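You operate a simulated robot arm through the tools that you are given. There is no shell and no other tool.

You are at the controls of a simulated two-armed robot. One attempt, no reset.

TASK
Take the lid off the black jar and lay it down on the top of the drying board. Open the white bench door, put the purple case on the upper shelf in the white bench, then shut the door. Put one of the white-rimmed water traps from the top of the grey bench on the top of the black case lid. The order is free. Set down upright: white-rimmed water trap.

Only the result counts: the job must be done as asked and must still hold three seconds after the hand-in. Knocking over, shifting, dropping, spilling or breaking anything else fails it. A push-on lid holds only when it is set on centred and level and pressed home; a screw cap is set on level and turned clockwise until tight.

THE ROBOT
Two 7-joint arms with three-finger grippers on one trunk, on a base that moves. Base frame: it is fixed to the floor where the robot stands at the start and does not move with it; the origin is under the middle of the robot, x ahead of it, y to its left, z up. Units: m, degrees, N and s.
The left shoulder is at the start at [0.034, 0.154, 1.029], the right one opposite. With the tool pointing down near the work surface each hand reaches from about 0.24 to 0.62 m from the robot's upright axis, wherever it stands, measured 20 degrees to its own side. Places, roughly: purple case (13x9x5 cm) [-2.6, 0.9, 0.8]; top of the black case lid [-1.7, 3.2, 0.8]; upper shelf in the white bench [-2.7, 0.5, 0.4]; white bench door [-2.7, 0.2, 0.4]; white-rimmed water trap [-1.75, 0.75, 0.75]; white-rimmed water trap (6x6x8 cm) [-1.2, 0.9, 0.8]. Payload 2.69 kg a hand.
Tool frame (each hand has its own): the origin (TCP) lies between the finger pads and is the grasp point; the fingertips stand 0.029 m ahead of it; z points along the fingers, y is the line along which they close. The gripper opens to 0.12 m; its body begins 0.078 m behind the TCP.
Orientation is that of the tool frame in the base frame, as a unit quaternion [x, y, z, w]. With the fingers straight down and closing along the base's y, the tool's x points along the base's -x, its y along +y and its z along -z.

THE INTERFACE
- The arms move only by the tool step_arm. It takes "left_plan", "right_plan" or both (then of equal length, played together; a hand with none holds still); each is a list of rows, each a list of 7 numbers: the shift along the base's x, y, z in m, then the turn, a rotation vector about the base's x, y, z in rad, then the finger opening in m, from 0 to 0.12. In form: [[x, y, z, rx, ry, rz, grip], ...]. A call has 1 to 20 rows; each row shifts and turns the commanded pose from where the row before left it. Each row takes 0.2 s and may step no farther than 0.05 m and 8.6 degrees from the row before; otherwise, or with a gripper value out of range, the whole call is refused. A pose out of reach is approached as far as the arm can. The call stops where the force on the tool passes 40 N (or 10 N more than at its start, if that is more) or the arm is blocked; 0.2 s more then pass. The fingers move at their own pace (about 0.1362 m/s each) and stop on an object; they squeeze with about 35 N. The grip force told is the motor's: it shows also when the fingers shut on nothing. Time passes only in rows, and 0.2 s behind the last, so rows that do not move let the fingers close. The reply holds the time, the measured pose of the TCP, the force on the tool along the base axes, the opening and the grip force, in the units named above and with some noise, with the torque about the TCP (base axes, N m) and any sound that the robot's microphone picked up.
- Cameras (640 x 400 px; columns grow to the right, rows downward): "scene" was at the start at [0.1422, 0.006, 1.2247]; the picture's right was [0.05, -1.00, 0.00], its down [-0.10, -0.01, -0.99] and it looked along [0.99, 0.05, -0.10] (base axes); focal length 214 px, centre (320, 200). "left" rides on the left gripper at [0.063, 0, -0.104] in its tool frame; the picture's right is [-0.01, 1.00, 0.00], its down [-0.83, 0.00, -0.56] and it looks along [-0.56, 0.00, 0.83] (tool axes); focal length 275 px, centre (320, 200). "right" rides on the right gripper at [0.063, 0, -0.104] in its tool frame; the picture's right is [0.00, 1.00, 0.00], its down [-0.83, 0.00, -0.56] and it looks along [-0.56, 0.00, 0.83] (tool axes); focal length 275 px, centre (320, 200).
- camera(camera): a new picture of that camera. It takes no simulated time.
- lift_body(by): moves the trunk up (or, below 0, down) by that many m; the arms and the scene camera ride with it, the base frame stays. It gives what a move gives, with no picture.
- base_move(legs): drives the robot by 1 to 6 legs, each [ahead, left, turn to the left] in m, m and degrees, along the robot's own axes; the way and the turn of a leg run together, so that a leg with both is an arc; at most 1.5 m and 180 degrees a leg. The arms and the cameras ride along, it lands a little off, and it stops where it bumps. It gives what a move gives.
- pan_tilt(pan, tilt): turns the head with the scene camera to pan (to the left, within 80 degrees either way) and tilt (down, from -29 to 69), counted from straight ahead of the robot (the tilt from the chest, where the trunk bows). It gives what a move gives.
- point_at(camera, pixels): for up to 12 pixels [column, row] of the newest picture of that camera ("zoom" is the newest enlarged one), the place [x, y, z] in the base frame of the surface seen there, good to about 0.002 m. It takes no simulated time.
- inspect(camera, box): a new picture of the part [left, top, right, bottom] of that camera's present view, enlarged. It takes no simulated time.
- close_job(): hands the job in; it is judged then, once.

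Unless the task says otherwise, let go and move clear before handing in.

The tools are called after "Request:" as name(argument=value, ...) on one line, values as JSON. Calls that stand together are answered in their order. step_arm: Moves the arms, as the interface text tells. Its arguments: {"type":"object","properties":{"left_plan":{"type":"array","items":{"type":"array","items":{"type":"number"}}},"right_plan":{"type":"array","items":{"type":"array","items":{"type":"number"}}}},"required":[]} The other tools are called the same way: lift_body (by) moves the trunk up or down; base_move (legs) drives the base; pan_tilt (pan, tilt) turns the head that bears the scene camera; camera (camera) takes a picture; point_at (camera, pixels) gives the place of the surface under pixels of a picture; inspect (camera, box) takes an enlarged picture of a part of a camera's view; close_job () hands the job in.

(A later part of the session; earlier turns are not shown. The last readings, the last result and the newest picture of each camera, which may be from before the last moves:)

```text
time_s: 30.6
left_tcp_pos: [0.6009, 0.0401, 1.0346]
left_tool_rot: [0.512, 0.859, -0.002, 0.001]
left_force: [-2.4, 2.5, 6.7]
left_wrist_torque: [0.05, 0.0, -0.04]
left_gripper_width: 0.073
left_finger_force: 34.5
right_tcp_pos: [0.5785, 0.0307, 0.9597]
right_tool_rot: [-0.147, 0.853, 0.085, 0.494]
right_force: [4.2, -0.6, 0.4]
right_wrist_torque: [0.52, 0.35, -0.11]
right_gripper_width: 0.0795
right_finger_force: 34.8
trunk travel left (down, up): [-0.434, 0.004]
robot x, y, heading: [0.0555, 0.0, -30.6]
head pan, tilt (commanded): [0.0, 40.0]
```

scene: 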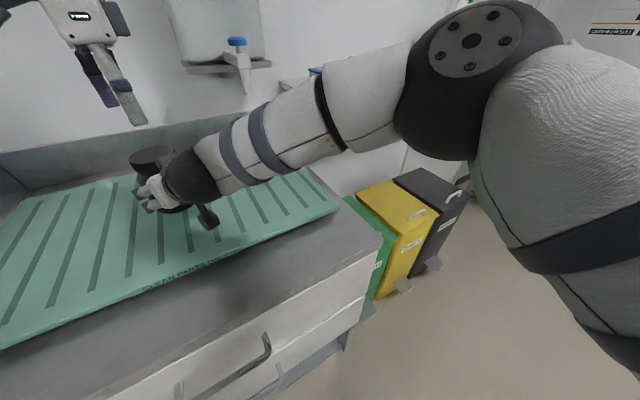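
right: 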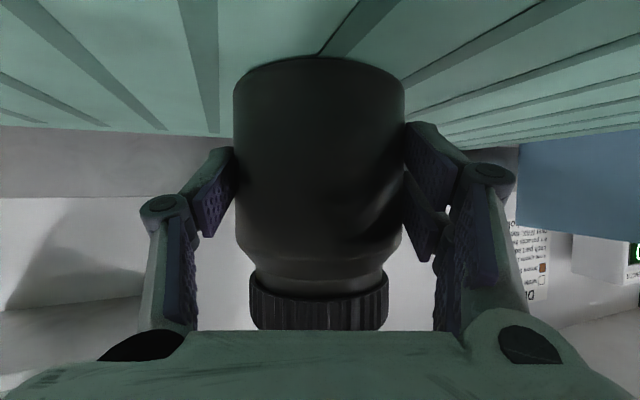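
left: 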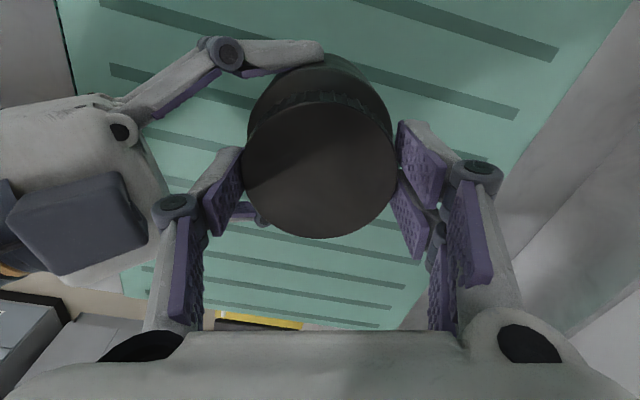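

The cap turned 14° with little torque and a slight upward push (6.7 N), as a thread rising would give. I continue turning counter-clockwise with a tiny rise.

Request:
step_arm(left_plan=[[0, 0, 0.0004, 0, 0, 0.13, 0.05], [0, 0, 0.0004, 0, 0, 0.13, 0.05], [0, 0, 0.0004, 0, 0, 0.13, 0.05], [0, 0, 0.0004, 0, 0, 0.13, 0.05], [0, 0, 0.0004, 0, 0, 0.13, 0.05], [0, 0, 0.0004, 0, 0, 0.13, 0.05]])

Request:
camera(camera="right")

Request:
camera(camera="left")

```text
time_s: 32.0
left_tcp_pos: [0.6011, 0.0389, 1.0346]
left_tool_rot: [0.147, 0.989, -0.001, -0.001]
left_force: [-11.0, -2.4, -0.6]
left_wrist_torque: [-0.42, 0.33, -0.02]
left_gripper_width: 0.0734
left_finger_force: 35.5
right_tcp_pos: [0.5794, 0.0291, 0.9592]
right_tool_rot: [-0.148, 0.853, 0.086, 0.494]
right_force: [9.6, 1.4, 1.1]
right_wrist_torque: [0.29, 0.56, 0.03]
right_gripper_width: 0.0795
right_finger_force: 34.9
trunk travel left (down, up): [-0.434, 0.004]
robot x, y, heading: [0.0573, 0.0002, -30.6]
head pan, tilt (commanded): [0.0, 40.0]
```

```text
taken
```

right: 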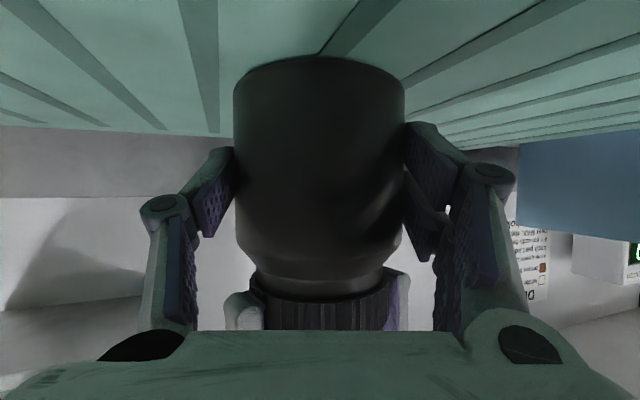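

```text
taken
```

left: 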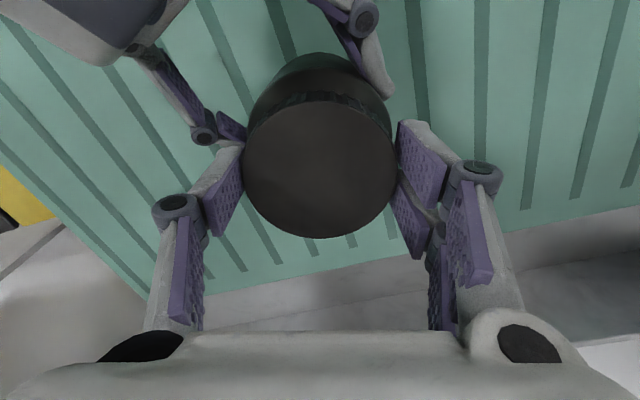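

The hand has turned about 58° and the jar body stays still in the right view. I'll keep turning, easing the 11 N side load by a small shift in −x.

Request:
step_arm(left_plan=[[-0.001, 0, 0.0004, 0, 0, 0.14, 0.05], [-0.0005, 0, 0.0004, 0, 0, 0.14, 0.05], [0, 0, 0.0004, 0, 0, 0.14, 0.05], [0, 0, 0.0004, 0, 0, 0.14, 0.05], [0, 0, 0.0004, 0, 0, 0.14, 0.05], [0, 0, 0.0004, 0, 0, 0.14, 0.05]])

Request:
camera(camera="right")

```text
time_s: 33.4
left_tcp_pos: [0.5998, 0.0382, 1.0365]
left_tool_rot: [-0.269, 0.963, -0.001, 0.001]
left_force: [6.8, -7.3, -22.2]
left_wrist_torque: [-0.57, -0.4, -0.01]
left_gripper_width: 0.073
left_finger_force: 34.7
right_tcp_pos: [0.5788, 0.031, 0.9624]
right_tool_rot: [-0.149, 0.852, 0.086, 0.494]
right_force: [-6.5, 6.3, 20.1]
right_wrist_torque: [0.25, -0.54, 0.2]
right_gripper_width: 0.0793
right_finger_force: 35.3
trunk travel left (down, up): [-0.434, 0.004]
robot x, y, heading: [0.0539, -0.0013, -30.1]
head pan, tilt (commanded): [0.0, 40.0]
```

```text
taken
```

right: 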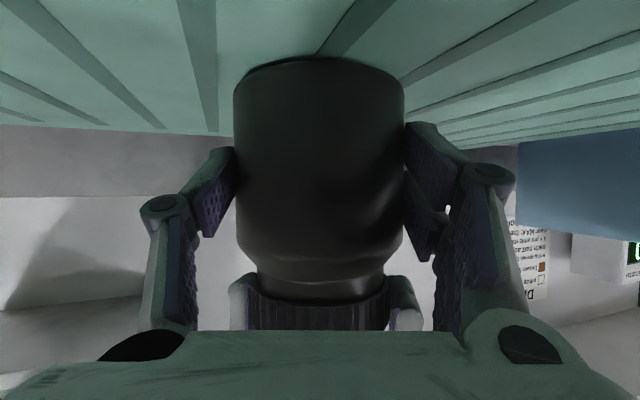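

The left hand now pulls up 22 N and the jar was nudged up ~2 mm, so the cap hasn't risen as I'd assumed; I'll lower back to relieve the pull.

Request:
step_arm(left_plan=[[-0.0005, 0.0005, -0.002, 0, 0, 0, 0.05], [0, 0, -0.002, 0, 0, 0, 0.05], [0, 0, 0, 0, 0, 0, 0.05]])

Request:
inspect(camera="right", box=[220, 40, 420, 340])

Request:
camera(camera="left")

```text
time_s: 34.2
left_tcp_pos: [0.5988, 0.039, 1.0354]
left_tool_rot: [-0.267, 0.964, -0.003, 0.003]
left_force: [2.1, -13.2, 8.7]
left_wrist_torque: [-0.26, 0.13, 0.01]
left_gripper_width: 0.073
left_finger_force: 34.7
right_tcp_pos: [0.5779, 0.0315, 0.9602]
right_tool_rot: [-0.149, 0.853, 0.086, 0.493]
right_force: [2.9, 13.5, 4.3]
right_wrist_torque: [-0.3, -0.14, 0.15]
right_gripper_width: 0.079
right_finger_force: 34.4
trunk travel left (down, up): [-0.434, 0.004]
robot x, y, heading: [0.0578, 0.0008, -30.4]
head pan, tilt (commanded): [0.0, 40.0]
```

```text
1.33 times, centred on (320, 190) of right
```

zoom: 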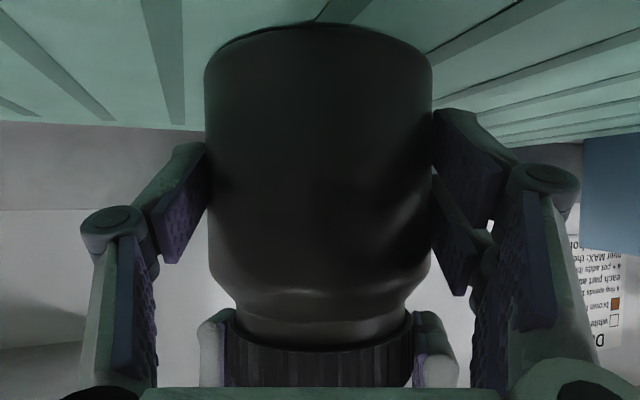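

```text
taken
```

left: 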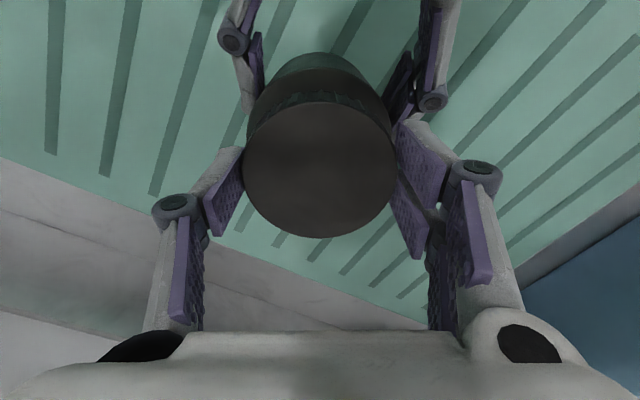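

Forces are now mild (8.7 N up, 13 N sideways between the hands). I'll shift the left hand 1.5 mm in −y to unload and continue the counter-clockwise turn without rising.

Request:
step_arm(left_plan=[[0, -0.0015, 0, 0, 0, 0.12, 0.05], [0, 0, 0, 0, 0, 0.14, 0.05], [0, 0, 0, 0, 0, 0.14, 0.05], [0, 0, 0, 0, 0, 0.14, 0.05]])

Request:
camera(camera="left")

```text
time_s: 35.2
left_tcp_pos: [0.599, 0.0376, 1.0362]
left_tool_rot: [-0.516, 0.857, -0.002, 0.004]
left_force: [9.7, -8.1, 26.3]
left_wrist_torque: [-0.47, -0.31, -0.01]
left_gripper_width: 0.073
left_finger_force: 35.0
right_tcp_pos: [0.5767, 0.0303, 0.9592]
right_tool_rot: [-0.149, 0.853, 0.086, 0.493]
right_force: [-1.8, 10.7, -3.4]
right_wrist_torque: [0.52, 0.1, 0.06]
right_gripper_width: 0.0791
right_finger_force: 35.3
trunk travel left (down, up): [-0.434, 0.004]
robot x, y, heading: [0.0551, 0.0017, -30.3]
head pan, tilt (commanded): [0.0, 40.0]
```

```text
taken
```

left: 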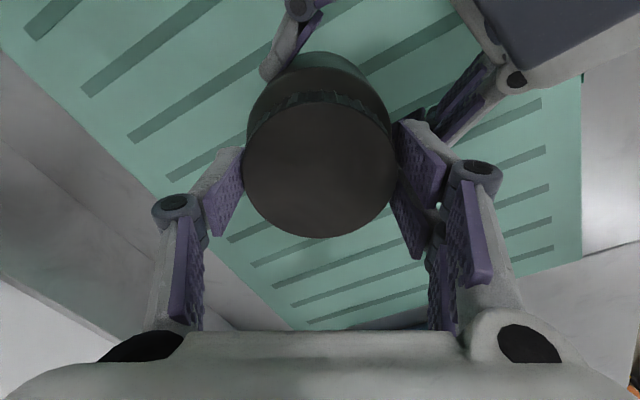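

The upward push has grown to 26 N as the cap turned another 31°, while the right hand is unloaded — consistent with the cap rising on its thread. I'll raise 2.5 mm to relieve it and keep turning a little.

Request:
step_arm(left_plan=[[-0.0005, 0, 0.0025, 0, 0, 0, 0.05], [0, 0, 0, 0, 0, 0, 0.05]])

Request:
inspect(camera="right", box=[220, 200, 420, 340])

```text
time_s: 35.8
left_tcp_pos: [0.5991, 0.039, 1.0354]
left_tool_rot: [-0.514, 0.858, 0.001, 0.003]
left_force: [19.5, -8.3, 6.9]
left_wrist_torque: [-0.54, -1.01, -0.04]
left_gripper_width: 0.0731
left_finger_force: 35.4
right_tcp_pos: [0.5767, 0.0301, 0.9602]
right_tool_rot: [-0.149, 0.852, 0.086, 0.494]
right_force: [-18.8, 7.5, 4.1]
right_wrist_torque: [0.21, -0.07, 0.36]
right_gripper_width: 0.0792
right_finger_force: 35.2
trunk travel left (down, up): [-0.434, 0.004]
robot x, y, heading: [0.0595, 0.0004, -30.4]
head pan, tilt (commanded): [0.0, 40.0]
```

```text
2.86 times, centred on (320, 270) of right
```

zoom: 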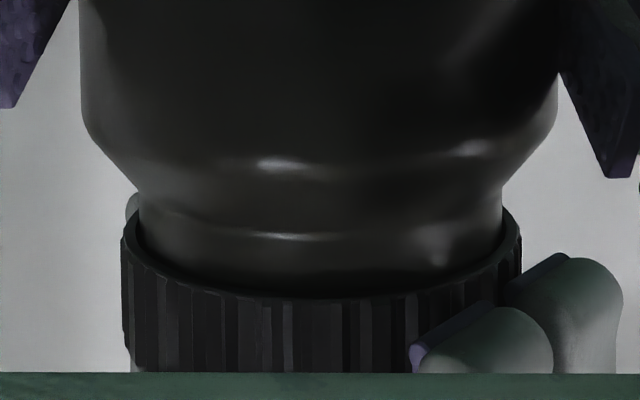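

Vertical load is down to 7 N, with ~19 N sideways from a small misalignment in x. I'll correct x, release slightly, raise the left hand clear, and look at the cap before winding back for another stroke.

Request:
step_arm(left_plan=[[0.0015, 0, 0, 0, 0, 0, 0.05], [0, 0, 0, 0, 0, 0, 0.088], [0, 0, 0, 0, 0, 0, 0.088], [0, 0, 0.02, 0, 0, 0, 0.088], [0, 0, 0.02, 0, 0, 0, 0.088], [0, 0, 0, 0, 0, 0, 0.088]])

Request:
camera(camera="left")

Request:
inspect(camera="right", box=[220, 200, 420, 340])

```text
time_s: 37.2
left_tcp_pos: [0.5993, 0.0396, 1.0768]
left_tool_rot: [-0.515, 0.857, 0.0, 0.002]
left_force: [-0.4, -0.6, 0.1]
left_wrist_torque: [0.0, -0.02, -0.01]
left_gripper_width: 0.0879
left_finger_force: 0.1
right_tcp_pos: [0.577, 0.0304, 0.9594]
right_tool_rot: [-0.148, 0.853, 0.086, 0.493]
right_force: [-0.3, -0.5, 1.2]
right_wrist_torque: [0.06, 0.09, 0.01]
right_gripper_width: 0.0792
right_finger_force: 34.7
trunk travel left (down, up): [-0.434, 0.004]
robot x, y, heading: [0.0531, -0.0027, -30.6]
head pan, tilt (commanded): [0.0, 40.0]
```

```text
taken
```

left: 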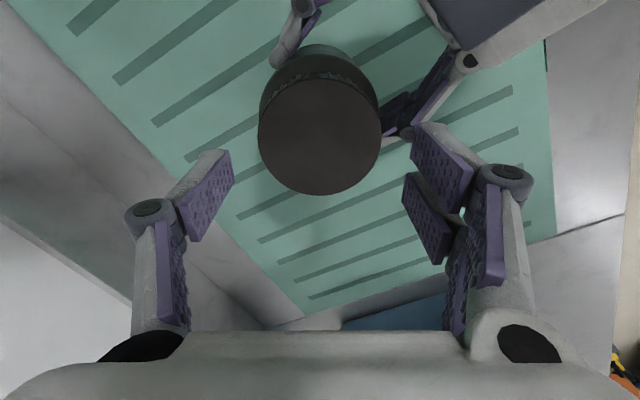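

```text
2.86 times, centred on (320, 270) of right
```

zoom: 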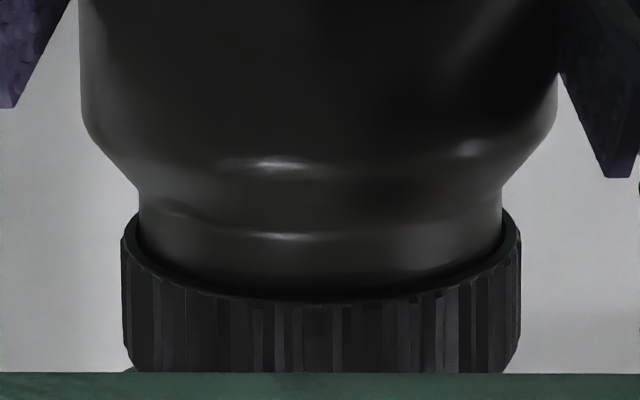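

Request:
point_at(camera="left", pixels=[[320, 140], [300, 140], [340, 140], [320, 165], [320, 115], [275, 140], [370, 140]])

Request:
point_at(camera="zoom", pixels=[[320, 315], [320, 330], [320, 280], [320, 250], [320, 200]])

```text
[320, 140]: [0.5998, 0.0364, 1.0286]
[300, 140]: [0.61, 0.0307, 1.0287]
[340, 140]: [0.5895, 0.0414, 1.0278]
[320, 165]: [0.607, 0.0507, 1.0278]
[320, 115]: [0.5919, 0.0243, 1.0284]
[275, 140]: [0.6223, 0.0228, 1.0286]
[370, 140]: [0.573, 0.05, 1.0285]
```

```text
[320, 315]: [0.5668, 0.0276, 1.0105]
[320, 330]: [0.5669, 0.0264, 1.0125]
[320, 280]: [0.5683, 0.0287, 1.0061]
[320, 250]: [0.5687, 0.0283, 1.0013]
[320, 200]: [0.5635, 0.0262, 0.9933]
```

The cap top now reads z≈1.0284, about 2 mm higher than before, so it is unscrewing. I'll wind the left hand back 137° clockwise above the cap, lower and regrip.

Request:
step_arm(left_plan=[[0, 0, 0, 0, 0, -0.149, 0.1], [0, 0, 0, 0, 0, -0.149, 0.1], [0, 0, 0, 0, 0, -0.149, 0.1], [0, 0, 0, 0, 0, -0.149, 0.1], [0, 0, 0, 0, 0, -0.149, 0.1], [0, 0, 0, 0, 0, -0.149, 0.1], [0, 0, 0, 0, 0, -0.149, 0.1], [0, 0, 0, 0, 0, -0.149, 0.1], [0, 0, 0, 0, 0, -0.149, 0.1], [0, 0, 0, 0, 0, -0.149, 0.1], [0, 0, 0, 0, 0, -0.149, 0.1], [0, 0, 0, 0, 0, -0.149, 0.1], [0, 0, 0, 0, 0, -0.149, 0.1], [0, 0, 0, 0, 0, -0.149, 0.1], [0, 0, 0, 0, 0, -0.149, 0.1], [0, 0, 0, 0, 0, -0.149, 0.1], [0, 0, 0, 0, 0, 0, 0.1]])

Request:
camera(camera="left")

```text
time_s: 40.8
left_tcp_pos: [0.6005, 0.038, 1.0759]
left_tool_rot: [0.608, 0.794, -0.002, 0.001]
left_force: [0.6, -0.5, -0.6]
left_wrist_torque: [0.01, -0.01, -0.01]
left_gripper_width: 0.1002
left_finger_force: 0.1
right_tcp_pos: [0.5771, 0.0315, 0.9601]
right_tool_rot: [-0.148, 0.853, 0.086, 0.493]
right_force: [0.3, 0.3, 0.2]
right_wrist_torque: [0.05, 0.07, -0.02]
right_gripper_width: 0.0791
right_finger_force: 34.3
trunk travel left (down, up): [-0.434, 0.004]
robot x, y, heading: [0.0558, 0.0001, -30.4]
head pan, tilt (commanded): [0.0, 40.0]
```

```text
taken
```

left: 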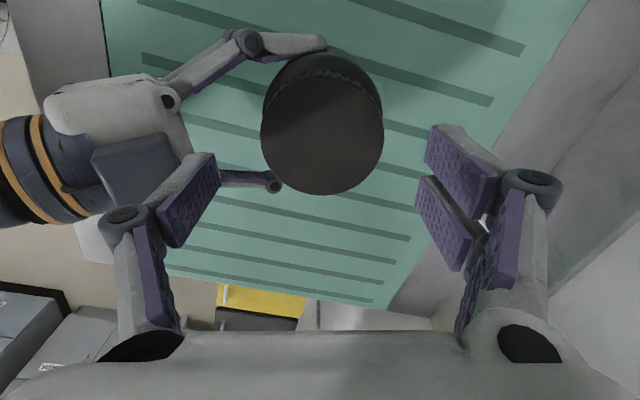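

The cap is centred within ~2 mm (columns 260–384). I'll correct, lower, regrip and turn again.

Request:
step_arm(left_plan=[[0.0007, 0.002, -0.019, 0, 0, 0, 0.1], [0, 0, -0.02, 0, 0, 0, 0.1], [0, 0, 0, 0, 0, 0, 0.1], [0, 0, 0, 0, 0, 0, 0.06], [0, 0, 0, 0, 0, 0, 0.05], [0, 0, 0, 0, 0, 0, 0.05], [0, 0, 0.0001, 0, 0, 0.14, 0.05], [0, 0, 0.0001, 0, 0, 0.14, 0.05], [0, 0, 0.0001, 0, 0, 0.14, 0.05], [0, 0, 0.0001, 0, 0, 0.14, 0.05], [0, 0, 0.0001, 0, 0, 0.14, 0.05], [0, 0, 0.0001, 0, 0, 0.14, 0.05]])

```text
time_s: 43.4
left_tcp_pos: [0.5995, 0.0407, 1.0376]
left_tool_rot: [0.229, 0.974, -0.001, -0.001]
left_force: [-7.0, -5.3, 2.0]
left_wrist_torque: [-0.52, 0.17, -0.03]
left_gripper_width: 0.0738
left_finger_force: 35.2
right_tcp_pos: [0.5786, 0.0303, 0.9606]
right_tool_rot: [-0.15, 0.853, 0.087, 0.493]
right_force: [7.7, 5.2, -1.1]
right_wrist_torque: [0.18, 0.54, 0.04]
right_gripper_width: 0.0793
right_finger_force: 35.2
trunk travel left (down, up): [-0.434, 0.004]
robot x, y, heading: [0.056, -0.0035, -30.5]
head pan, tilt (commanded): [0.0, 40.0]
```

Smooth: low forces after 48° more. Continuing the stroke another ~80°.

Request:
step_arm(left_plan=[[-0.0005, -0.0007, 0.0001, 0, 0, 0.14, 0.05], [0, 0, 0.0001, 0, 0, 0.14, 0.05], [0, 0, 0.0001, 0, 0, 0.14, 0.05], [0, 0, 0.0001, 0, 0, 0.14, 0.05], [0, 0, 0.0001, 0, 0, 0.14, 0.05], [0, 0, 0.0001, 0, 0, 0.14, 0.05], [0, 0, 0.0001, 0, 0, 0.14, 0.05], [0, 0, 0.0001, 0, 0, 0.14, 0.05], [0, 0, 0.0001, 0, 0, 0.14, 0.05], [0, 0, 0.0001, 0, 0, 0.14, 0.05]])

```text
time_s: 45.6
left_tcp_pos: [0.6003, 0.039, 1.0382]
left_tool_rot: [-0.452, 0.892, -0.001, 0.002]
left_force: [0.1, 0.0, 0.1]
left_wrist_torque: [0.03, -0.02, -0.02]
left_gripper_width: 0.0738
left_finger_force: 35.1
right_tcp_pos: [0.5778, 0.0302, 0.9609]
right_tool_rot: [-0.148, 0.853, 0.085, 0.494]
right_force: [1.4, -1.0, 0.3]
right_wrist_torque: [-0.01, 0.07, -0.03]
right_gripper_width: 0.0793
right_finger_force: 35.3
trunk travel left (down, up): [-0.434, 0.004]
robot x, y, heading: [0.0551, 0.0019, -30.2]
head pan, tilt (commanded): [0.0, 40.0]
```

All interaction forces vanished, so the cap is free of the thread. I'll lift it straight up gently and look.

Request:
step_arm(left_plan=[[0, 0, 0.005, 0, 0, 0, 0.05], [0, 0, 0.01, 0, 0, 0, 0.05], [0, 0, 0.015, 0, 0, 0, 0.05], [0, 0, 0.015, 0, 0, 0, 0.05], [0, 0, 0, 0, 0, 0, 0.05]])

Request:
camera(camera="right")

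Request:
camera(camera="left")

Request:
camera(camera="scene")

```text
time_s: 46.8
left_tcp_pos: [0.5996, 0.0394, 1.0842]
left_tool_rot: [-0.452, 0.892, 0.0, 0.002]
left_force: [0.5, -0.2, -0.6]
left_wrist_torque: [0.04, -0.03, -0.03]
left_gripper_width: 0.0735
left_finger_force: 34.9
right_tcp_pos: [0.5776, 0.0301, 0.9603]
right_tool_rot: [-0.148, 0.852, 0.086, 0.494]
right_force: [-0.4, -0.3, 1.0]
right_wrist_torque: [-0.01, 0.11, 0.0]
right_gripper_width: 0.0793
right_finger_force: 34.7
trunk travel left (down, up): [-0.434, 0.004]
robot x, y, heading: [0.0565, -0.0023, -30.6]
head pan, tilt (commanded): [0.0, 40.0]
```

```text
taken
```

right: 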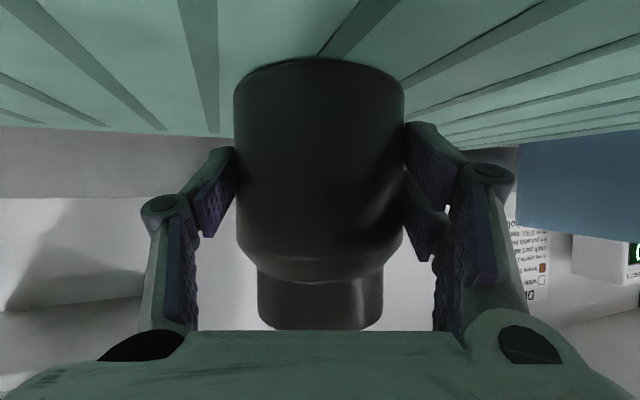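

```text
taken
```

left: 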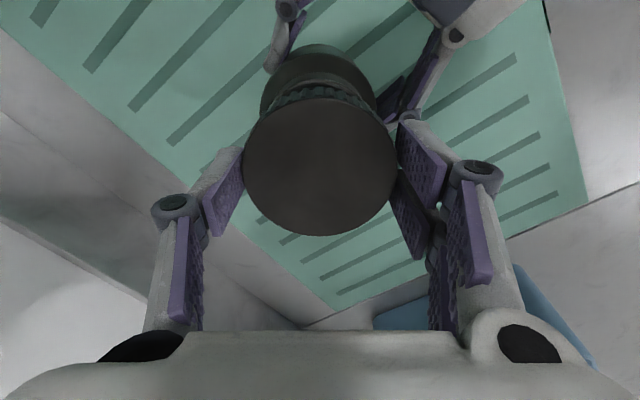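

```text
taken
```

scene: 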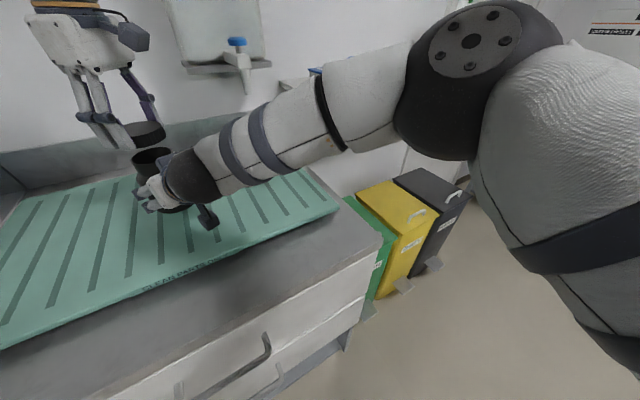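

The cap is off (the jar neck shows bare at (320, 305) in the right view) and held in the left hand. I'll carry it to the board's left part, then let the right hand release the jar and back out.

Request:
step_arm(left_plan=[[-0.008, 0.032, 0.01, 0, 0, -0.14, 0.05], [-0.008, 0.032, 0, 0, 0, -0.14, 0.05], [-0.008, 0.032, 0, 0, 0, -0.14, 0.05], [-0.008, 0.032, 0, 0, 0, -0.14, 0.05], [-0.008, 0.032, 0, 0, 0, -0.14, 0.05], [0, 0, 0, 0, 0, -0.14, 0.05], [0, 0, 0, 0, 0, 0, 0.05]])

Request:
step_arm(right_plan=[[0, 0, 0, 0, 0, 0, 0.12], [0, 0, 0, 0, 0, 0, 0.12], [0, 0, 0, 0, 0, 0, 0.12]])

Request:
camera(camera="right")

Request:
camera(camera="left")

```text
time_s: 48.4
left_tcp_pos: [0.5595, 0.1991, 1.0936]
left_tool_rot: [-0.048, 0.999, 0.0, 0.002]
left_force: [-0.1, 1.2, -0.7]
left_wrist_torque: [0.0, 0.05, -0.01]
left_gripper_width: 0.0734
left_finger_force: 34.9
right_tcp_pos: [0.5782, 0.0302, 0.9611]
right_tool_rot: [-0.148, 0.853, 0.086, 0.493]
right_force: [-0.3, 0.7, -0.3]
right_wrist_torque: [0.02, 0.09, 0.03]
right_gripper_width: 0.0792
right_finger_force: 34.8
trunk travel left (down, up): [-0.434, 0.004]
robot x, y, heading: [0.0557, 0.0021, -30.4]
head pan, tilt (commanded): [0.0, 40.0]
```

```text
time_s: 49.2
left_tcp_pos: [0.5597, 0.1999, 1.0941]
left_tool_rot: [-0.047, 0.999, -0.001, 0.002]
left_force: [-0.7, 0.8, -0.6]
left_wrist_torque: [0.0, -0.03, -0.01]
left_gripper_width: 0.0736
left_finger_force: 35.1
right_tcp_pos: [0.5775, 0.0298, 0.9603]
right_tool_rot: [-0.148, 0.853, 0.085, 0.493]
right_force: [0.9, -0.4, 0.5]
right_wrist_torque: [-0.02, 0.01, 0.0]
right_gripper_width: 0.1198
right_finger_force: 0.0
trunk travel left (down, up): [-0.434, 0.004]
robot x, y, heading: [0.0545, -0.0008, -30.7]
head pan, tilt (commanded): [0.0, 40.0]
```

```text
taken
```

right: 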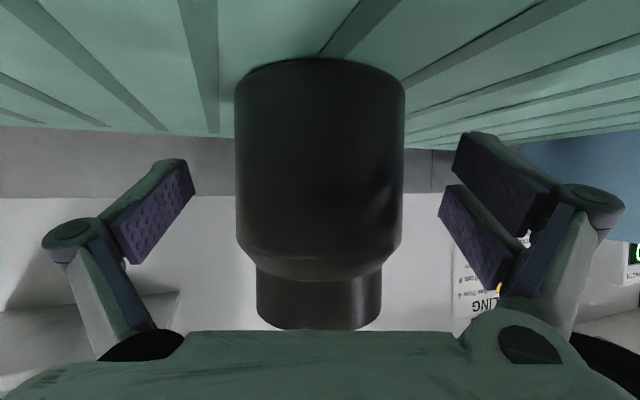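

```text
taken
```

left: 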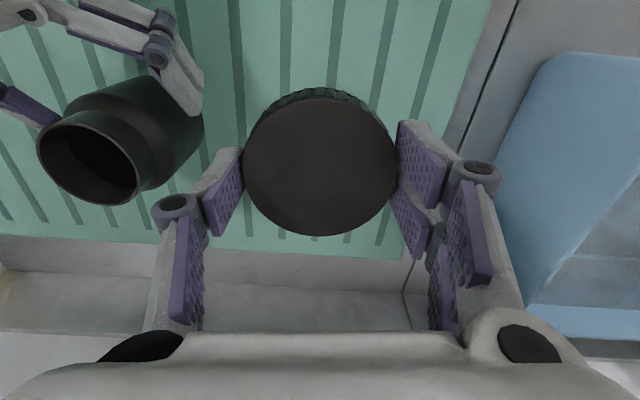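

The jar stands upright on its own with the right fingers open. I'll back the right hand out along its axis and measure the board's left edge for the cap's landing spot.

Request:
step_arm(right_plan=[[-0.0286, -0.0102, 0.0175, 0, 0, 0, 0.12], [-0.0286, -0.0102, 0.0175, 0, 0, 0, 0.12], [-0.0286, -0.0102, 0.0175, 0, 0, 0, 0.12], [-0.0286, -0.0102, 0.0175, 0, 0, 0, 0.12], [-0.0286, -0.0102, 0.0175, 0, 0, 0, 0.12], [-0.02, -0.03, 0.02, 0, 0, 0, 0.12]])

Request:
camera(camera="left")

Request:
point_at(camera="left", pixels=[[430, 60], [460, 60], [475, 40], [300, 60], [220, 220], [320, 170], [100, 155], [395, 250], [520, 100]])

```text
time_s: 50.6
left_tcp_pos: [0.5597, 0.1982, 1.0948]
left_tool_rot: [-0.048, 0.999, -0.002, 0.001]
left_force: [-0.8, -0.2, -0.2]
left_wrist_torque: [-0.01, 0.01, 0.01]
left_gripper_width: 0.0731
left_finger_force: 35.0
right_tcp_pos: [0.4129, -0.0496, 1.0674]
right_tool_rot: [-0.148, 0.852, 0.086, 0.494]
right_force: [-0.6, 0.2, -0.6]
right_wrist_torque: [-0.01, 0.0, 0.01]
right_gripper_width: 0.1199
right_finger_force: 0.1
trunk travel left (down, up): [-0.434, 0.004]
robot x, y, heading: [0.0551, 0.0026, -30.6]
head pan, tilt (commanded): [0.0, 40.0]
```

```text
taken
```

left: 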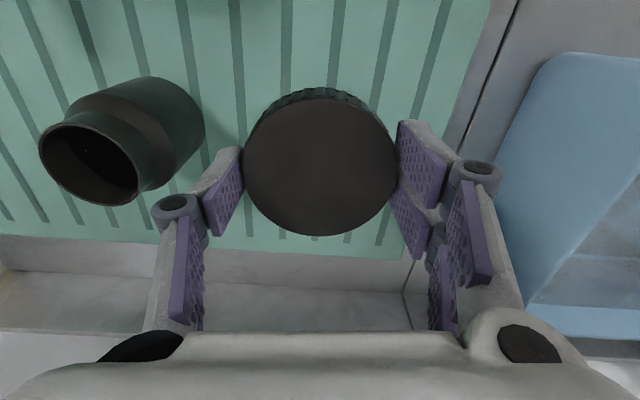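

```text
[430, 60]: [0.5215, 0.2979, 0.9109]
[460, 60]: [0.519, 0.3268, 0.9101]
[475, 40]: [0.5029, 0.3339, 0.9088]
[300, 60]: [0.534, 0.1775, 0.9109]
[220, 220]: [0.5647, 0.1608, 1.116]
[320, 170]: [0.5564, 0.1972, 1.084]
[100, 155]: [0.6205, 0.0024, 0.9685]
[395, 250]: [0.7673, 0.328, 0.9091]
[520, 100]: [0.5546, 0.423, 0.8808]
```

The board spans past y=0.335 here, so (0.56, 0.20) is well on it. Lowering the cap to the board.

Request:
step_arm(left_plan=[[0, 0, -0.045, 0, 0, 0, 0.05], [0, 0, -0.045, 0, 0, 0, 0.05], [0, 0, -0.04, 0, 0, 0, 0.05], [0, 0, -0.015, 0, 0, 0, 0.05], [0, 0, -0.005, 0, 0, 0, 0.05], [0, 0, 0, 0, 0, 0, 0.05]])

```text
time_s: 52.0
left_tcp_pos: [0.5604, 0.2013, 0.9443]
left_tool_rot: [-0.047, 0.999, 0.0, 0.002]
left_force: [0.5, -0.2, 0.1]
left_wrist_torque: [0.03, -0.01, -0.01]
left_gripper_width: 0.0732
left_finger_force: 35.0
right_tcp_pos: [0.4142, -0.0507, 1.0668]
right_tool_rot: [-0.147, 0.853, 0.084, 0.494]
right_force: [0.1, 0.1, 0.5]
right_wrist_torque: [0.0, 0.01, 0.02]
right_gripper_width: 0.1201
right_finger_force: 0.2
trunk travel left (down, up): [-0.434, 0.004]
robot x, y, heading: [0.058, 0.0006, -30.3]
head pan, tilt (commanded): [0.0, 40.0]
```

Request:
step_arm(left_plan=[[0, 0, -0.002, 0, 0, 0, 0.05], [0, 0, -0.002, 0, 0, 0, 0.05], [0, 0, -0.001, 0, 0, 0, 0.05], [0, 0, 0, 0, 0, 0, 0.05]])

```text
time_s: 53.0
left_tcp_pos: [0.5595, 0.1999, 0.939]
left_tool_rot: [-0.048, 0.999, -0.001, 0.002]
left_force: [-0.8, 2.7, 8.4]
left_wrist_torque: [0.18, 0.31, -0.07]
left_gripper_width: 0.0732
left_finger_force: 34.7
right_tcp_pos: [0.4137, -0.0512, 1.0683]
right_tool_rot: [-0.148, 0.853, 0.086, 0.494]
right_force: [-0.4, -0.2, -0.3]
right_wrist_torque: [-0.03, 0.0, 0.0]
right_gripper_width: 0.1197
right_finger_force: 0.1
trunk travel left (down, up): [-0.434, 0.004]
robot x, y, heading: [0.0561, 0.0033, -30.3]
head pan, tilt (commanded): [0.0, 40.0]
```

Contact with the board (8.4 N at z=0.939). I open the left fingers and rise straight up, then look.

Request:
step_arm(left_plan=[[0, 0, 0, 0, 0, 0, 0.095], [0, 0, 0, 0, 0, 0, 0.1], [0, 0, 0.02, 0, 0, 0, 0.1], [0, 0, 0.045, 0, 0, 0, 0.1], [0, 0, 0.045, 0, 0, 0, 0.1], [0, 0, 0.045, 0, 0, 0, 0.1]])

Request:
camera(camera="left")

Request:
camera(camera="scene")

```text
time_s: 54.4
left_tcp_pos: [0.5587, 0.1993, 1.0953]
left_tool_rot: [-0.048, 0.999, -0.001, 0.002]
left_force: [0.2, 0.1, -0.9]
left_wrist_torque: [0.03, 0.02, 0.02]
left_gripper_width: 0.1002
left_finger_force: 0.1
right_tcp_pos: [0.4135, -0.0507, 1.0675]
right_tool_rot: [-0.147, 0.853, 0.085, 0.494]
right_force: [0.3, 0.4, -0.7]
right_wrist_torque: [0.02, 0.01, -0.01]
right_gripper_width: 0.1201
right_finger_force: 0.1
trunk travel left (down, up): [-0.434, 0.004]
robot x, y, heading: [0.0577, 0.0001, -30.5]
head pan, tilt (commanded): [0.0, 40.0]
```

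```text
taken
```

left: 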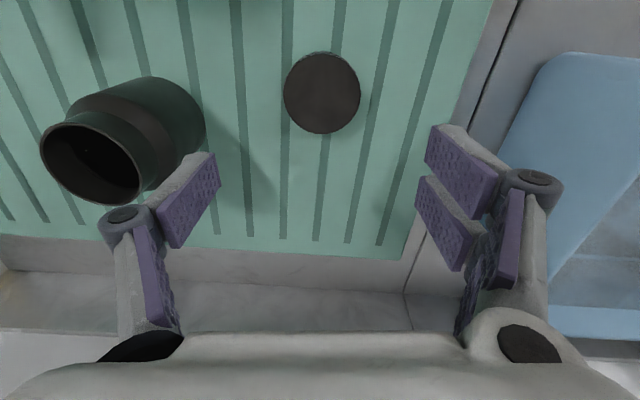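

```text
taken
```

scene: 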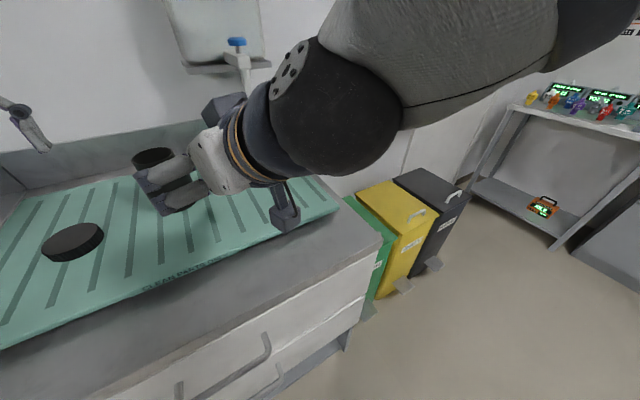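

The cap lies flat on the drying board (73, 241) and the jar stands undisturbed at (160, 180). Now I fold the arms back for driving: right hand first (away from my head, then un-pitch), then left.

Request:
step_arm(right_plan=[[0.01, -0.045, 0.01, 0, 0, 0, 0.12], [0.01, -0.045, 0.01, 0, 0, 0, 0.12], [0.01, -0.045, 0.01, 0, 0, 0, 0.12], [0, 0, 0, -0.0502, 0.1409, 0, 0.12], [0, 0, 0, -0.0502, 0.1409, 0, 0.12], [0, 0, 0, -0.0502, 0.1409, 0, 0.12], [0, 0, 0, -0.0502, 0.1409, 0, 0.12], [0, 0, 0, -0.0502, 0.1409, 0, 0.12], [0, 0, 0, -0.0502, 0.1409, 0, 0.12], [0, 0, 0, -0.0502, 0.1409, 0, 0.12], [-0.032, -0.019, 0.005, 0, 0, -0.1454, 0.12], [-0.032, -0.019, 0.005, 0, 0, -0.1454, 0.12], [-0.032, -0.019, 0.005, 0, 0, -0.1454, 0.12], [-0.032, -0.019, 0.005, 0, 0, -0.1454, 0.12], [-0.032, -0.019, 0.005, 0, 0, -0.1454, 0.12], [-0.032, -0.019, 0.005, 0, 0, -0.1454, 0.12]])

Request:
step_arm(left_plan=[[-0.02, -0.03, 0.01, 0, 0, 0, 0.1], [-0.024, -0.036, 0.01, 0, 0, -0.126, 0.1], [-0.024, -0.036, 0.01, 0, 0, -0.126, 0.1], [-0.024, -0.036, 0, 0, 0, -0.126, 0.1], [-0.024, -0.036, 0, 0, 0, -0.126, 0.1], [-0.024, -0.036, 0, 0, 0, -0.126, 0.1]])

Request:
camera(camera="scene")

```text
time_s: 57.8
left_tcp_pos: [0.5588, 0.1981, 1.0939]
left_tool_rot: [-0.048, 0.999, -0.001, 0.002]
left_force: [-0.7, 0.9, -0.7]
left_wrist_torque: [0.0, 0.02, 0.02]
left_gripper_width: 0.1001
left_finger_force: 0.1
right_tcp_pos: [0.2513, -0.2993, 1.1272]
right_tool_rot: [0.262, 0.965, 0.0, 0.002]
right_force: [-0.2, -0.5, 0.2]
right_wrist_torque: [0.01, -0.02, 0.0]
right_gripper_width: 0.12
right_finger_force: 0.0
trunk travel left (down, up): [-0.434, 0.004]
robot x, y, heading: [0.056, -0.0023, -30.9]
head pan, tilt (commanded): [0.0, 40.0]
```

```text
time_s: 59.2
left_tcp_pos: [0.48, -0.0161, 1.1261]
left_tool_rot: [0.262, 0.965, -0.009, -0.006]
left_force: [0.3, 0.4, -0.3]
left_wrist_torque: [0.02, 0.0, -0.01]
left_gripper_width: 0.1
left_finger_force: 0.1
left hand out of reach, approached as far as the arm can: row 4, 5, 6
right_tcp_pos: [0.2518, -0.2987, 1.1257]
right_tool_rot: [0.261, 0.965, 0.001, -0.001]
right_force: [0.7, 0.7, -0.1]
right_wrist_torque: [0.02, 0.01, 0.0]
right_gripper_width: 0.1198
right_finger_force: 0.0
trunk travel left (down, up): [-0.434, 0.004]
robot x, y, heading: [0.0577, 0.0005, -30.6]
head pan, tilt (commanded): [0.0, 40.0]
```

```text
taken
```

scene: 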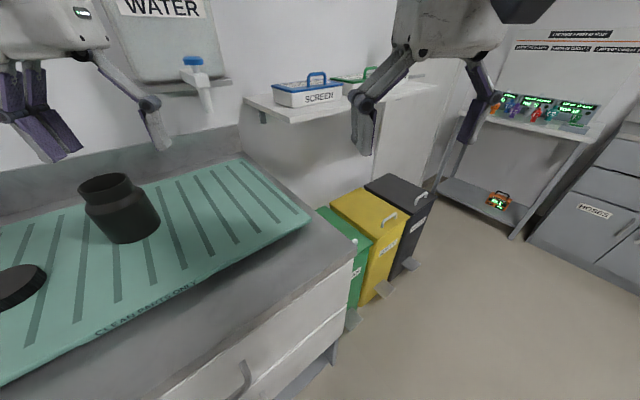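

The arms are folded enough for driving (left hand at 0.37 m ahead, z≈1.13; right close in). I'll back away from the bench along −x, then look around.

Request:
base_move(legs=[[-0.2, -0.118, 0]])

Request:
pan_tilt(pan=-80, tilt=20)

Request:
camera(camera="scene")

Request:
pan_tilt(pan=80, tilt=20)

Request:
camera(camera="scene")

```text
time_s: 60.9
left_tcp_pos: [0.2459, -0.0171, 1.1273]
left_tool_rot: [0.26, 0.966, -0.006, -0.004]
left_force: [-0.1, 0.3, -0.1]
left_wrist_torque: [-0.01, -0.03, 0.01]
left_gripper_width: 0.0999
left_finger_force: 0.1
right_tcp_pos: [0.0202, -0.3008, 1.1284]
right_tool_rot: [0.26, 0.966, 0.0, 0.0]
right_force: [0.1, 0.1, 0.4]
right_wrist_torque: [-0.03, -0.01, 0.0]
right_gripper_width: 0.12
right_finger_force: 0.1
trunk travel left (down, up): [-0.434, 0.004]
robot x, y, heading: [-0.1806, 0.0001, -30.5]
head pan, tilt (commanded): [0.0, 40.0]
```

```text
time_s: 62.4
left_tcp_pos: [0.247, -0.0148, 1.1267]
left_tool_rot: [0.261, 0.965, -0.008, -0.003]
left_force: [-1.1, -0.5, -0.3]
left_wrist_torque: [0.01, 0.02, 0.01]
left_gripper_width: 0.1001
left_finger_force: 0.0
right_tcp_pos: [0.0195, -0.2996, 1.128]
right_tool_rot: [0.26, 0.966, 0.0, 0.0]
right_force: [0.6, -0.5, -0.5]
right_wrist_torque: [-0.01, -0.01, 0.01]
right_gripper_width: 0.1198
right_finger_force: 0.1
trunk travel left (down, up): [-0.434, 0.004]
robot x, y, heading: [-0.1755, -0.0046, -30.3]
head pan, tilt (commanded): [-80.0, 20.0]
```

```text
taken
```

scene: 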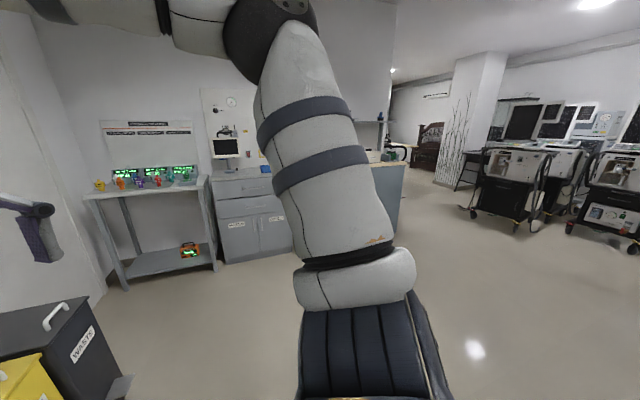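

```text
time_s: 64.9
left_tcp_pos: [0.2469, -0.0152, 1.1288]
left_tool_rot: [0.259, 0.966, -0.009, -0.005]
left_force: [0.1, -0.7, -0.3]
left_wrist_torque: [-0.01, -0.01, 0.03]
left_gripper_width: 0.0999
left_finger_force: 0.1
right_tcp_pos: [0.0187, -0.3007, 1.1272]
right_tool_rot: [0.26, 0.966, 0.0, 0.001]
right_force: [0.2, 0.7, -0.3]
right_wrist_torque: [-0.01, 0.01, 0.03]
right_gripper_width: 0.1198
right_finger_force: 0.0
trunk travel left (down, up): [-0.434, 0.004]
robot x, y, heading: [-0.1774, -0.0022, -30.4]
head pan, tilt (commanded): [80.0, 20.0]
```

```text
taken
```

scene: 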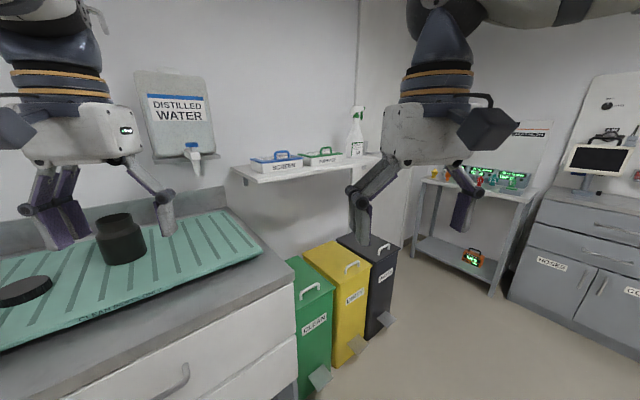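

Request:
camera(camera="scene")

```text
taken
```

scene: 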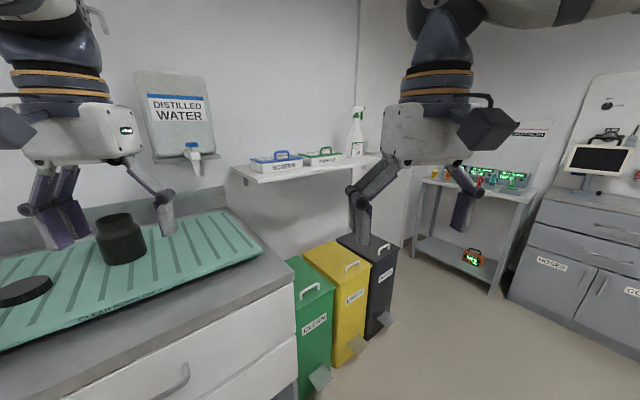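

The head apparently stopped near straight ahead (perhaps still travelling); I'll reissue the pan and look again.

Request:
pan_tilt(pan=80, tilt=20)

Request:
camera(camera="scene")

```text
time_s: 65.5
left_tcp_pos: [0.2462, -0.0163, 1.1271]
left_tool_rot: [0.259, 0.966, -0.009, -0.005]
left_force: [-0.5, 0.3, -0.5]
left_wrist_torque: [0.02, 0.0, -0.03]
left_gripper_width: 0.0999
left_finger_force: 0.1
right_tcp_pos: [0.0206, -0.2999, 1.1267]
right_tool_rot: [0.26, 0.966, 0.0, 0.001]
right_force: [-1.0, 0.2, -0.6]
right_wrist_torque: [0.01, 0.0, 0.03]
right_gripper_width: 0.12
right_finger_force: 0.0
trunk travel left (down, up): [-0.434, 0.004]
robot x, y, heading: [-0.1766, -0.0001, -30.4]
head pan, tilt (commanded): [80.0, 20.0]
```

```text
taken
```

scene: 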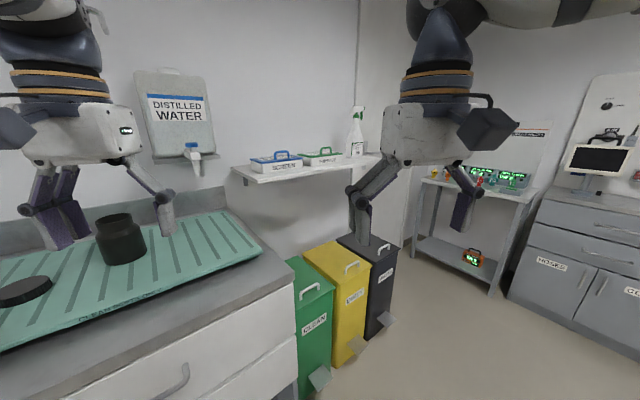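

Request:
pan_tilt(pan=0, tilt=20)

Request:
camera(camera="scene")

```text
time_s: 67.0
left_tcp_pos: [0.2472, -0.0162, 1.1263]
left_tool_rot: [0.259, 0.966, -0.01, -0.005]
left_force: [-0.8, 0.0, 0.1]
left_wrist_torque: [0.02, -0.01, 0.0]
left_gripper_width: 0.1
left_finger_force: 0.0
right_tcp_pos: [0.0202, -0.3001, 1.127]
right_tool_rot: [0.26, 0.966, 0.0, 0.0]
right_force: [-0.3, -0.4, -0.3]
right_wrist_torque: [0.02, 0.04, 0.03]
right_gripper_width: 0.1201
right_finger_force: 0.1
trunk travel left (down, up): [-0.434, 0.004]
robot x, y, heading: [-0.1756, -0.0033, -30.3]
head pan, tilt (commanded): [0.0, 20.0]
```

```text
taken
```

scene: 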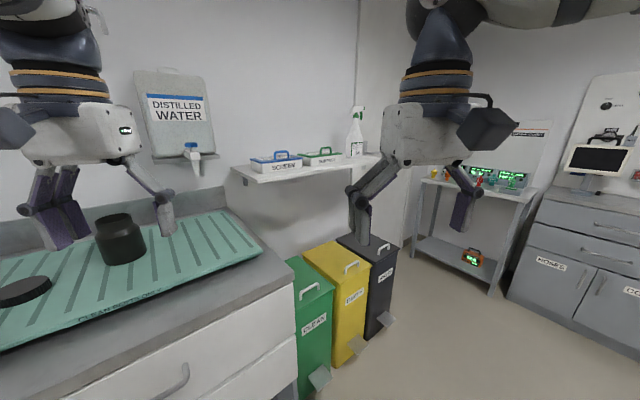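

The head is actually back at pan 0 (jar direction agrees), and the left arm seems to block panning left. I'll turn the whole robot clockwise instead to survey the room behind.

Request:
base_move(legs=[[-0.15, 0, -60], [0, 0, -60]])

Request:
camera(camera="scene")

```text
time_s: 72.8
left_tcp_pos: [-0.4758, -0.2372, 1.1273]
left_tool_rot: [0.968, 0.251, -0.001, -0.01]
left_force: [0.1, 0.0, 0.4]
left_wrist_torque: [0.01, -0.02, -0.02]
left_gripper_width: 0.1001
left_finger_force: 0.1
right_tcp_pos: [-0.6033, 0.1046, 1.1275]
right_tool_rot: [0.968, 0.25, -0.001, 0.0]
right_force: [0.0, -0.5, 0.2]
right_wrist_torque: [0.0, -0.03, -0.02]
right_gripper_width: 0.1199
right_finger_force: 0.1
trunk travel left (down, up): [-0.434, 0.004]
robot x, y, heading: [-0.2458, 0.1183, -151.3]
head pan, tilt (commanded): [0.0, 20.0]
```

```text
taken
```

scene: 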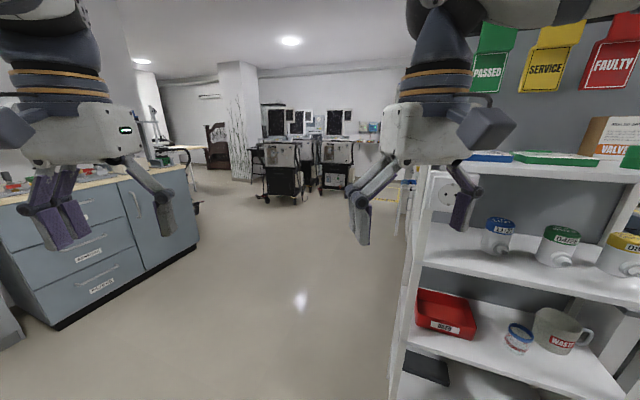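

There's a shelf unit close on my right; I'll measure it before going further.

Request:
point_at(camera="scene", pixels=[[425, 250], [480, 255], [400, 350], [520, 160], [560, 260], [445, 310], [190, 250], [40, 320], [300, 160], [340, 160], [630, 280], [400, 330]])

Request:
pan_tilt(pan=-60, tilt=20)

Request:
camera(camera="scene")

```text
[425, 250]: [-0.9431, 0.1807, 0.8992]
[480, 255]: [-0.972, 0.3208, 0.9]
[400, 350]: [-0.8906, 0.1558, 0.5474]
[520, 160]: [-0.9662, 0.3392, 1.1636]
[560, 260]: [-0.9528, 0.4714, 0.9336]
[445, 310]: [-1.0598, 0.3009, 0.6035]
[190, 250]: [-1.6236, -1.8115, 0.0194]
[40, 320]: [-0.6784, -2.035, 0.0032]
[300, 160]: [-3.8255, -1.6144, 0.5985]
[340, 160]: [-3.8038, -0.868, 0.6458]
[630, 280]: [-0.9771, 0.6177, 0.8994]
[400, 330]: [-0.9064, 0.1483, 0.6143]
```

```text
time_s: 74.1
left_tcp_pos: [-0.4752, -0.2368, 1.128]
left_tool_rot: [0.968, 0.251, 0.0, -0.01]
left_force: [-0.3, 0.7, -0.2]
left_wrist_torque: [0.01, 0.0, -0.02]
left_gripper_width: 0.1001
left_finger_force: 0.2
right_tcp_pos: [-0.6041, 0.1036, 1.1273]
right_tool_rot: [0.968, 0.251, -0.001, 0.0]
right_force: [0.0, -0.3, 0.4]
right_wrist_torque: [0.01, -0.02, 0.01]
right_gripper_width: 0.12
right_finger_force: 0.0
trunk travel left (down, up): [-0.434, 0.004]
robot x, y, heading: [-0.2461, 0.1205, -151.2]
head pan, tilt (commanded): [-60.0, 20.0]
```

```text
taken
```

scene: 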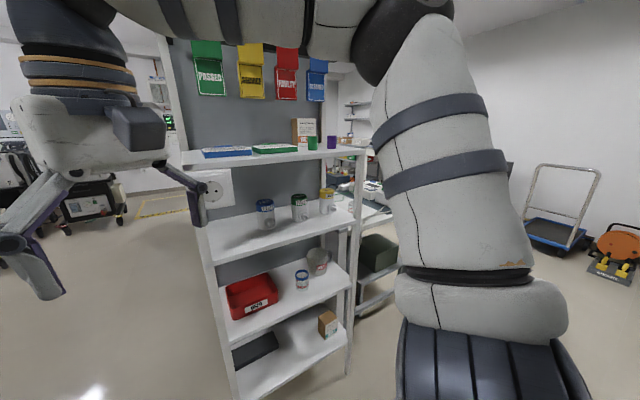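

Request:
point_at(camera="scene", pixels=[[212, 270], [352, 250], [235, 390], [348, 360], [372, 215], [370, 250], [385, 280], [550, 240], [620, 260], [340, 350], [165, 200], [360, 215]])

Request:
inspect(camera="scene", box=[320, 90, 420, 320])

```text
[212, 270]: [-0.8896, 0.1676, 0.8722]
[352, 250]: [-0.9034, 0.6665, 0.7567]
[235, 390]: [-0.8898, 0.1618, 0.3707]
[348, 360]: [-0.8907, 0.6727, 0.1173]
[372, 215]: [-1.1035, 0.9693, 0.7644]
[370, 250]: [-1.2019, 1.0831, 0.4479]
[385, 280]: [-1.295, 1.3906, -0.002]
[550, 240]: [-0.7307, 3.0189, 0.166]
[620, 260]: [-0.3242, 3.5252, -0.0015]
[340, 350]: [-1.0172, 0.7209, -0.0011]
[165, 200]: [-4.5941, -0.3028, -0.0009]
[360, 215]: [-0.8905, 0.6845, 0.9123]
```

```text
1.74 times, centred on (370, 205) of scene
```

zoom: 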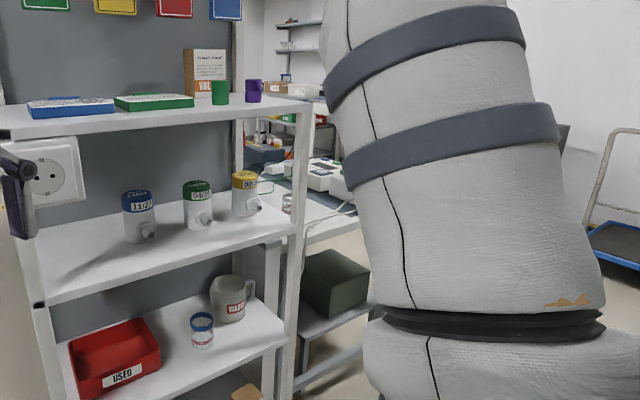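

The rack's front is at x≈−0.89 (y 0.16–0.68), and behind it the bench with z≈0.765 begins at about (−1.1, 0.97). I'll turn right towards +y to see the corridor before driving around the rack.

Request:
pan_tilt(pan=0, tilt=15)

Request:
base_move(legs=[[0, 0, -100]])

Request:
camera(camera="scene")

```text
time_s: 75.4
left_tcp_pos: [-0.4743, -0.2381, 1.1276]
left_tool_rot: [0.968, 0.252, -0.001, -0.012]
left_force: [0.0, 0.0, -0.4]
left_wrist_torque: [0.01, 0.02, -0.03]
left_gripper_width: 0.1002
left_finger_force: 0.0
right_tcp_pos: [-0.603, 0.104, 1.1287]
right_tool_rot: [0.968, 0.25, 0.0, 0.0]
right_force: [0.7, 0.5, 0.5]
right_wrist_torque: [-0.01, 0.0, 0.03]
right_gripper_width: 0.1199
right_finger_force: 0.2
trunk travel left (down, up): [-0.434, 0.004]
robot x, y, heading: [-0.2489, 0.1188, -151.3]
head pan, tilt (commanded): [0.0, 15.0]
```

```text
time_s: 80.0
left_tcp_pos: [-0.5566, 0.4112, 1.1274]
left_tool_rot: [0.812, -0.584, 0.009, -0.009]
left_force: [0.1, -0.2, -0.6]
left_wrist_torque: [0.01, 0.04, 0.03]
left_gripper_width: 0.1002
left_finger_force: 0.1
right_tcp_pos: [-0.1969, 0.4738, 1.1267]
right_tool_rot: [0.811, -0.585, -0.001, -0.001]
right_force: [0.0, 0.2, 0.3]
right_wrist_torque: [0.02, -0.04, 0.0]
right_gripper_width: 0.1197
right_finger_force: 0.1
trunk travel left (down, up): [-0.434, 0.004]
robot x, y, heading: [-0.2448, 0.1194, 108.4]
head pan, tilt (commanded): [0.0, 15.0]
```

```text
taken
```

scene: 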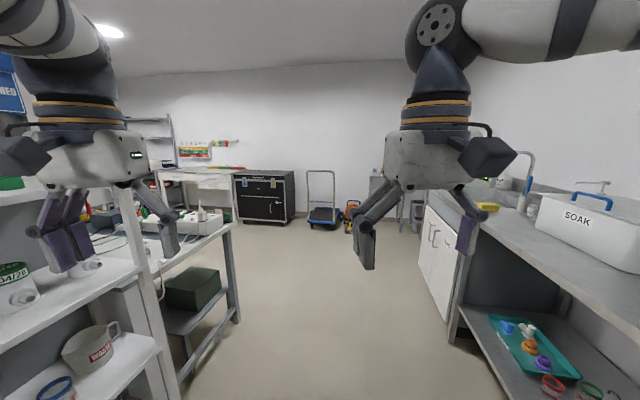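

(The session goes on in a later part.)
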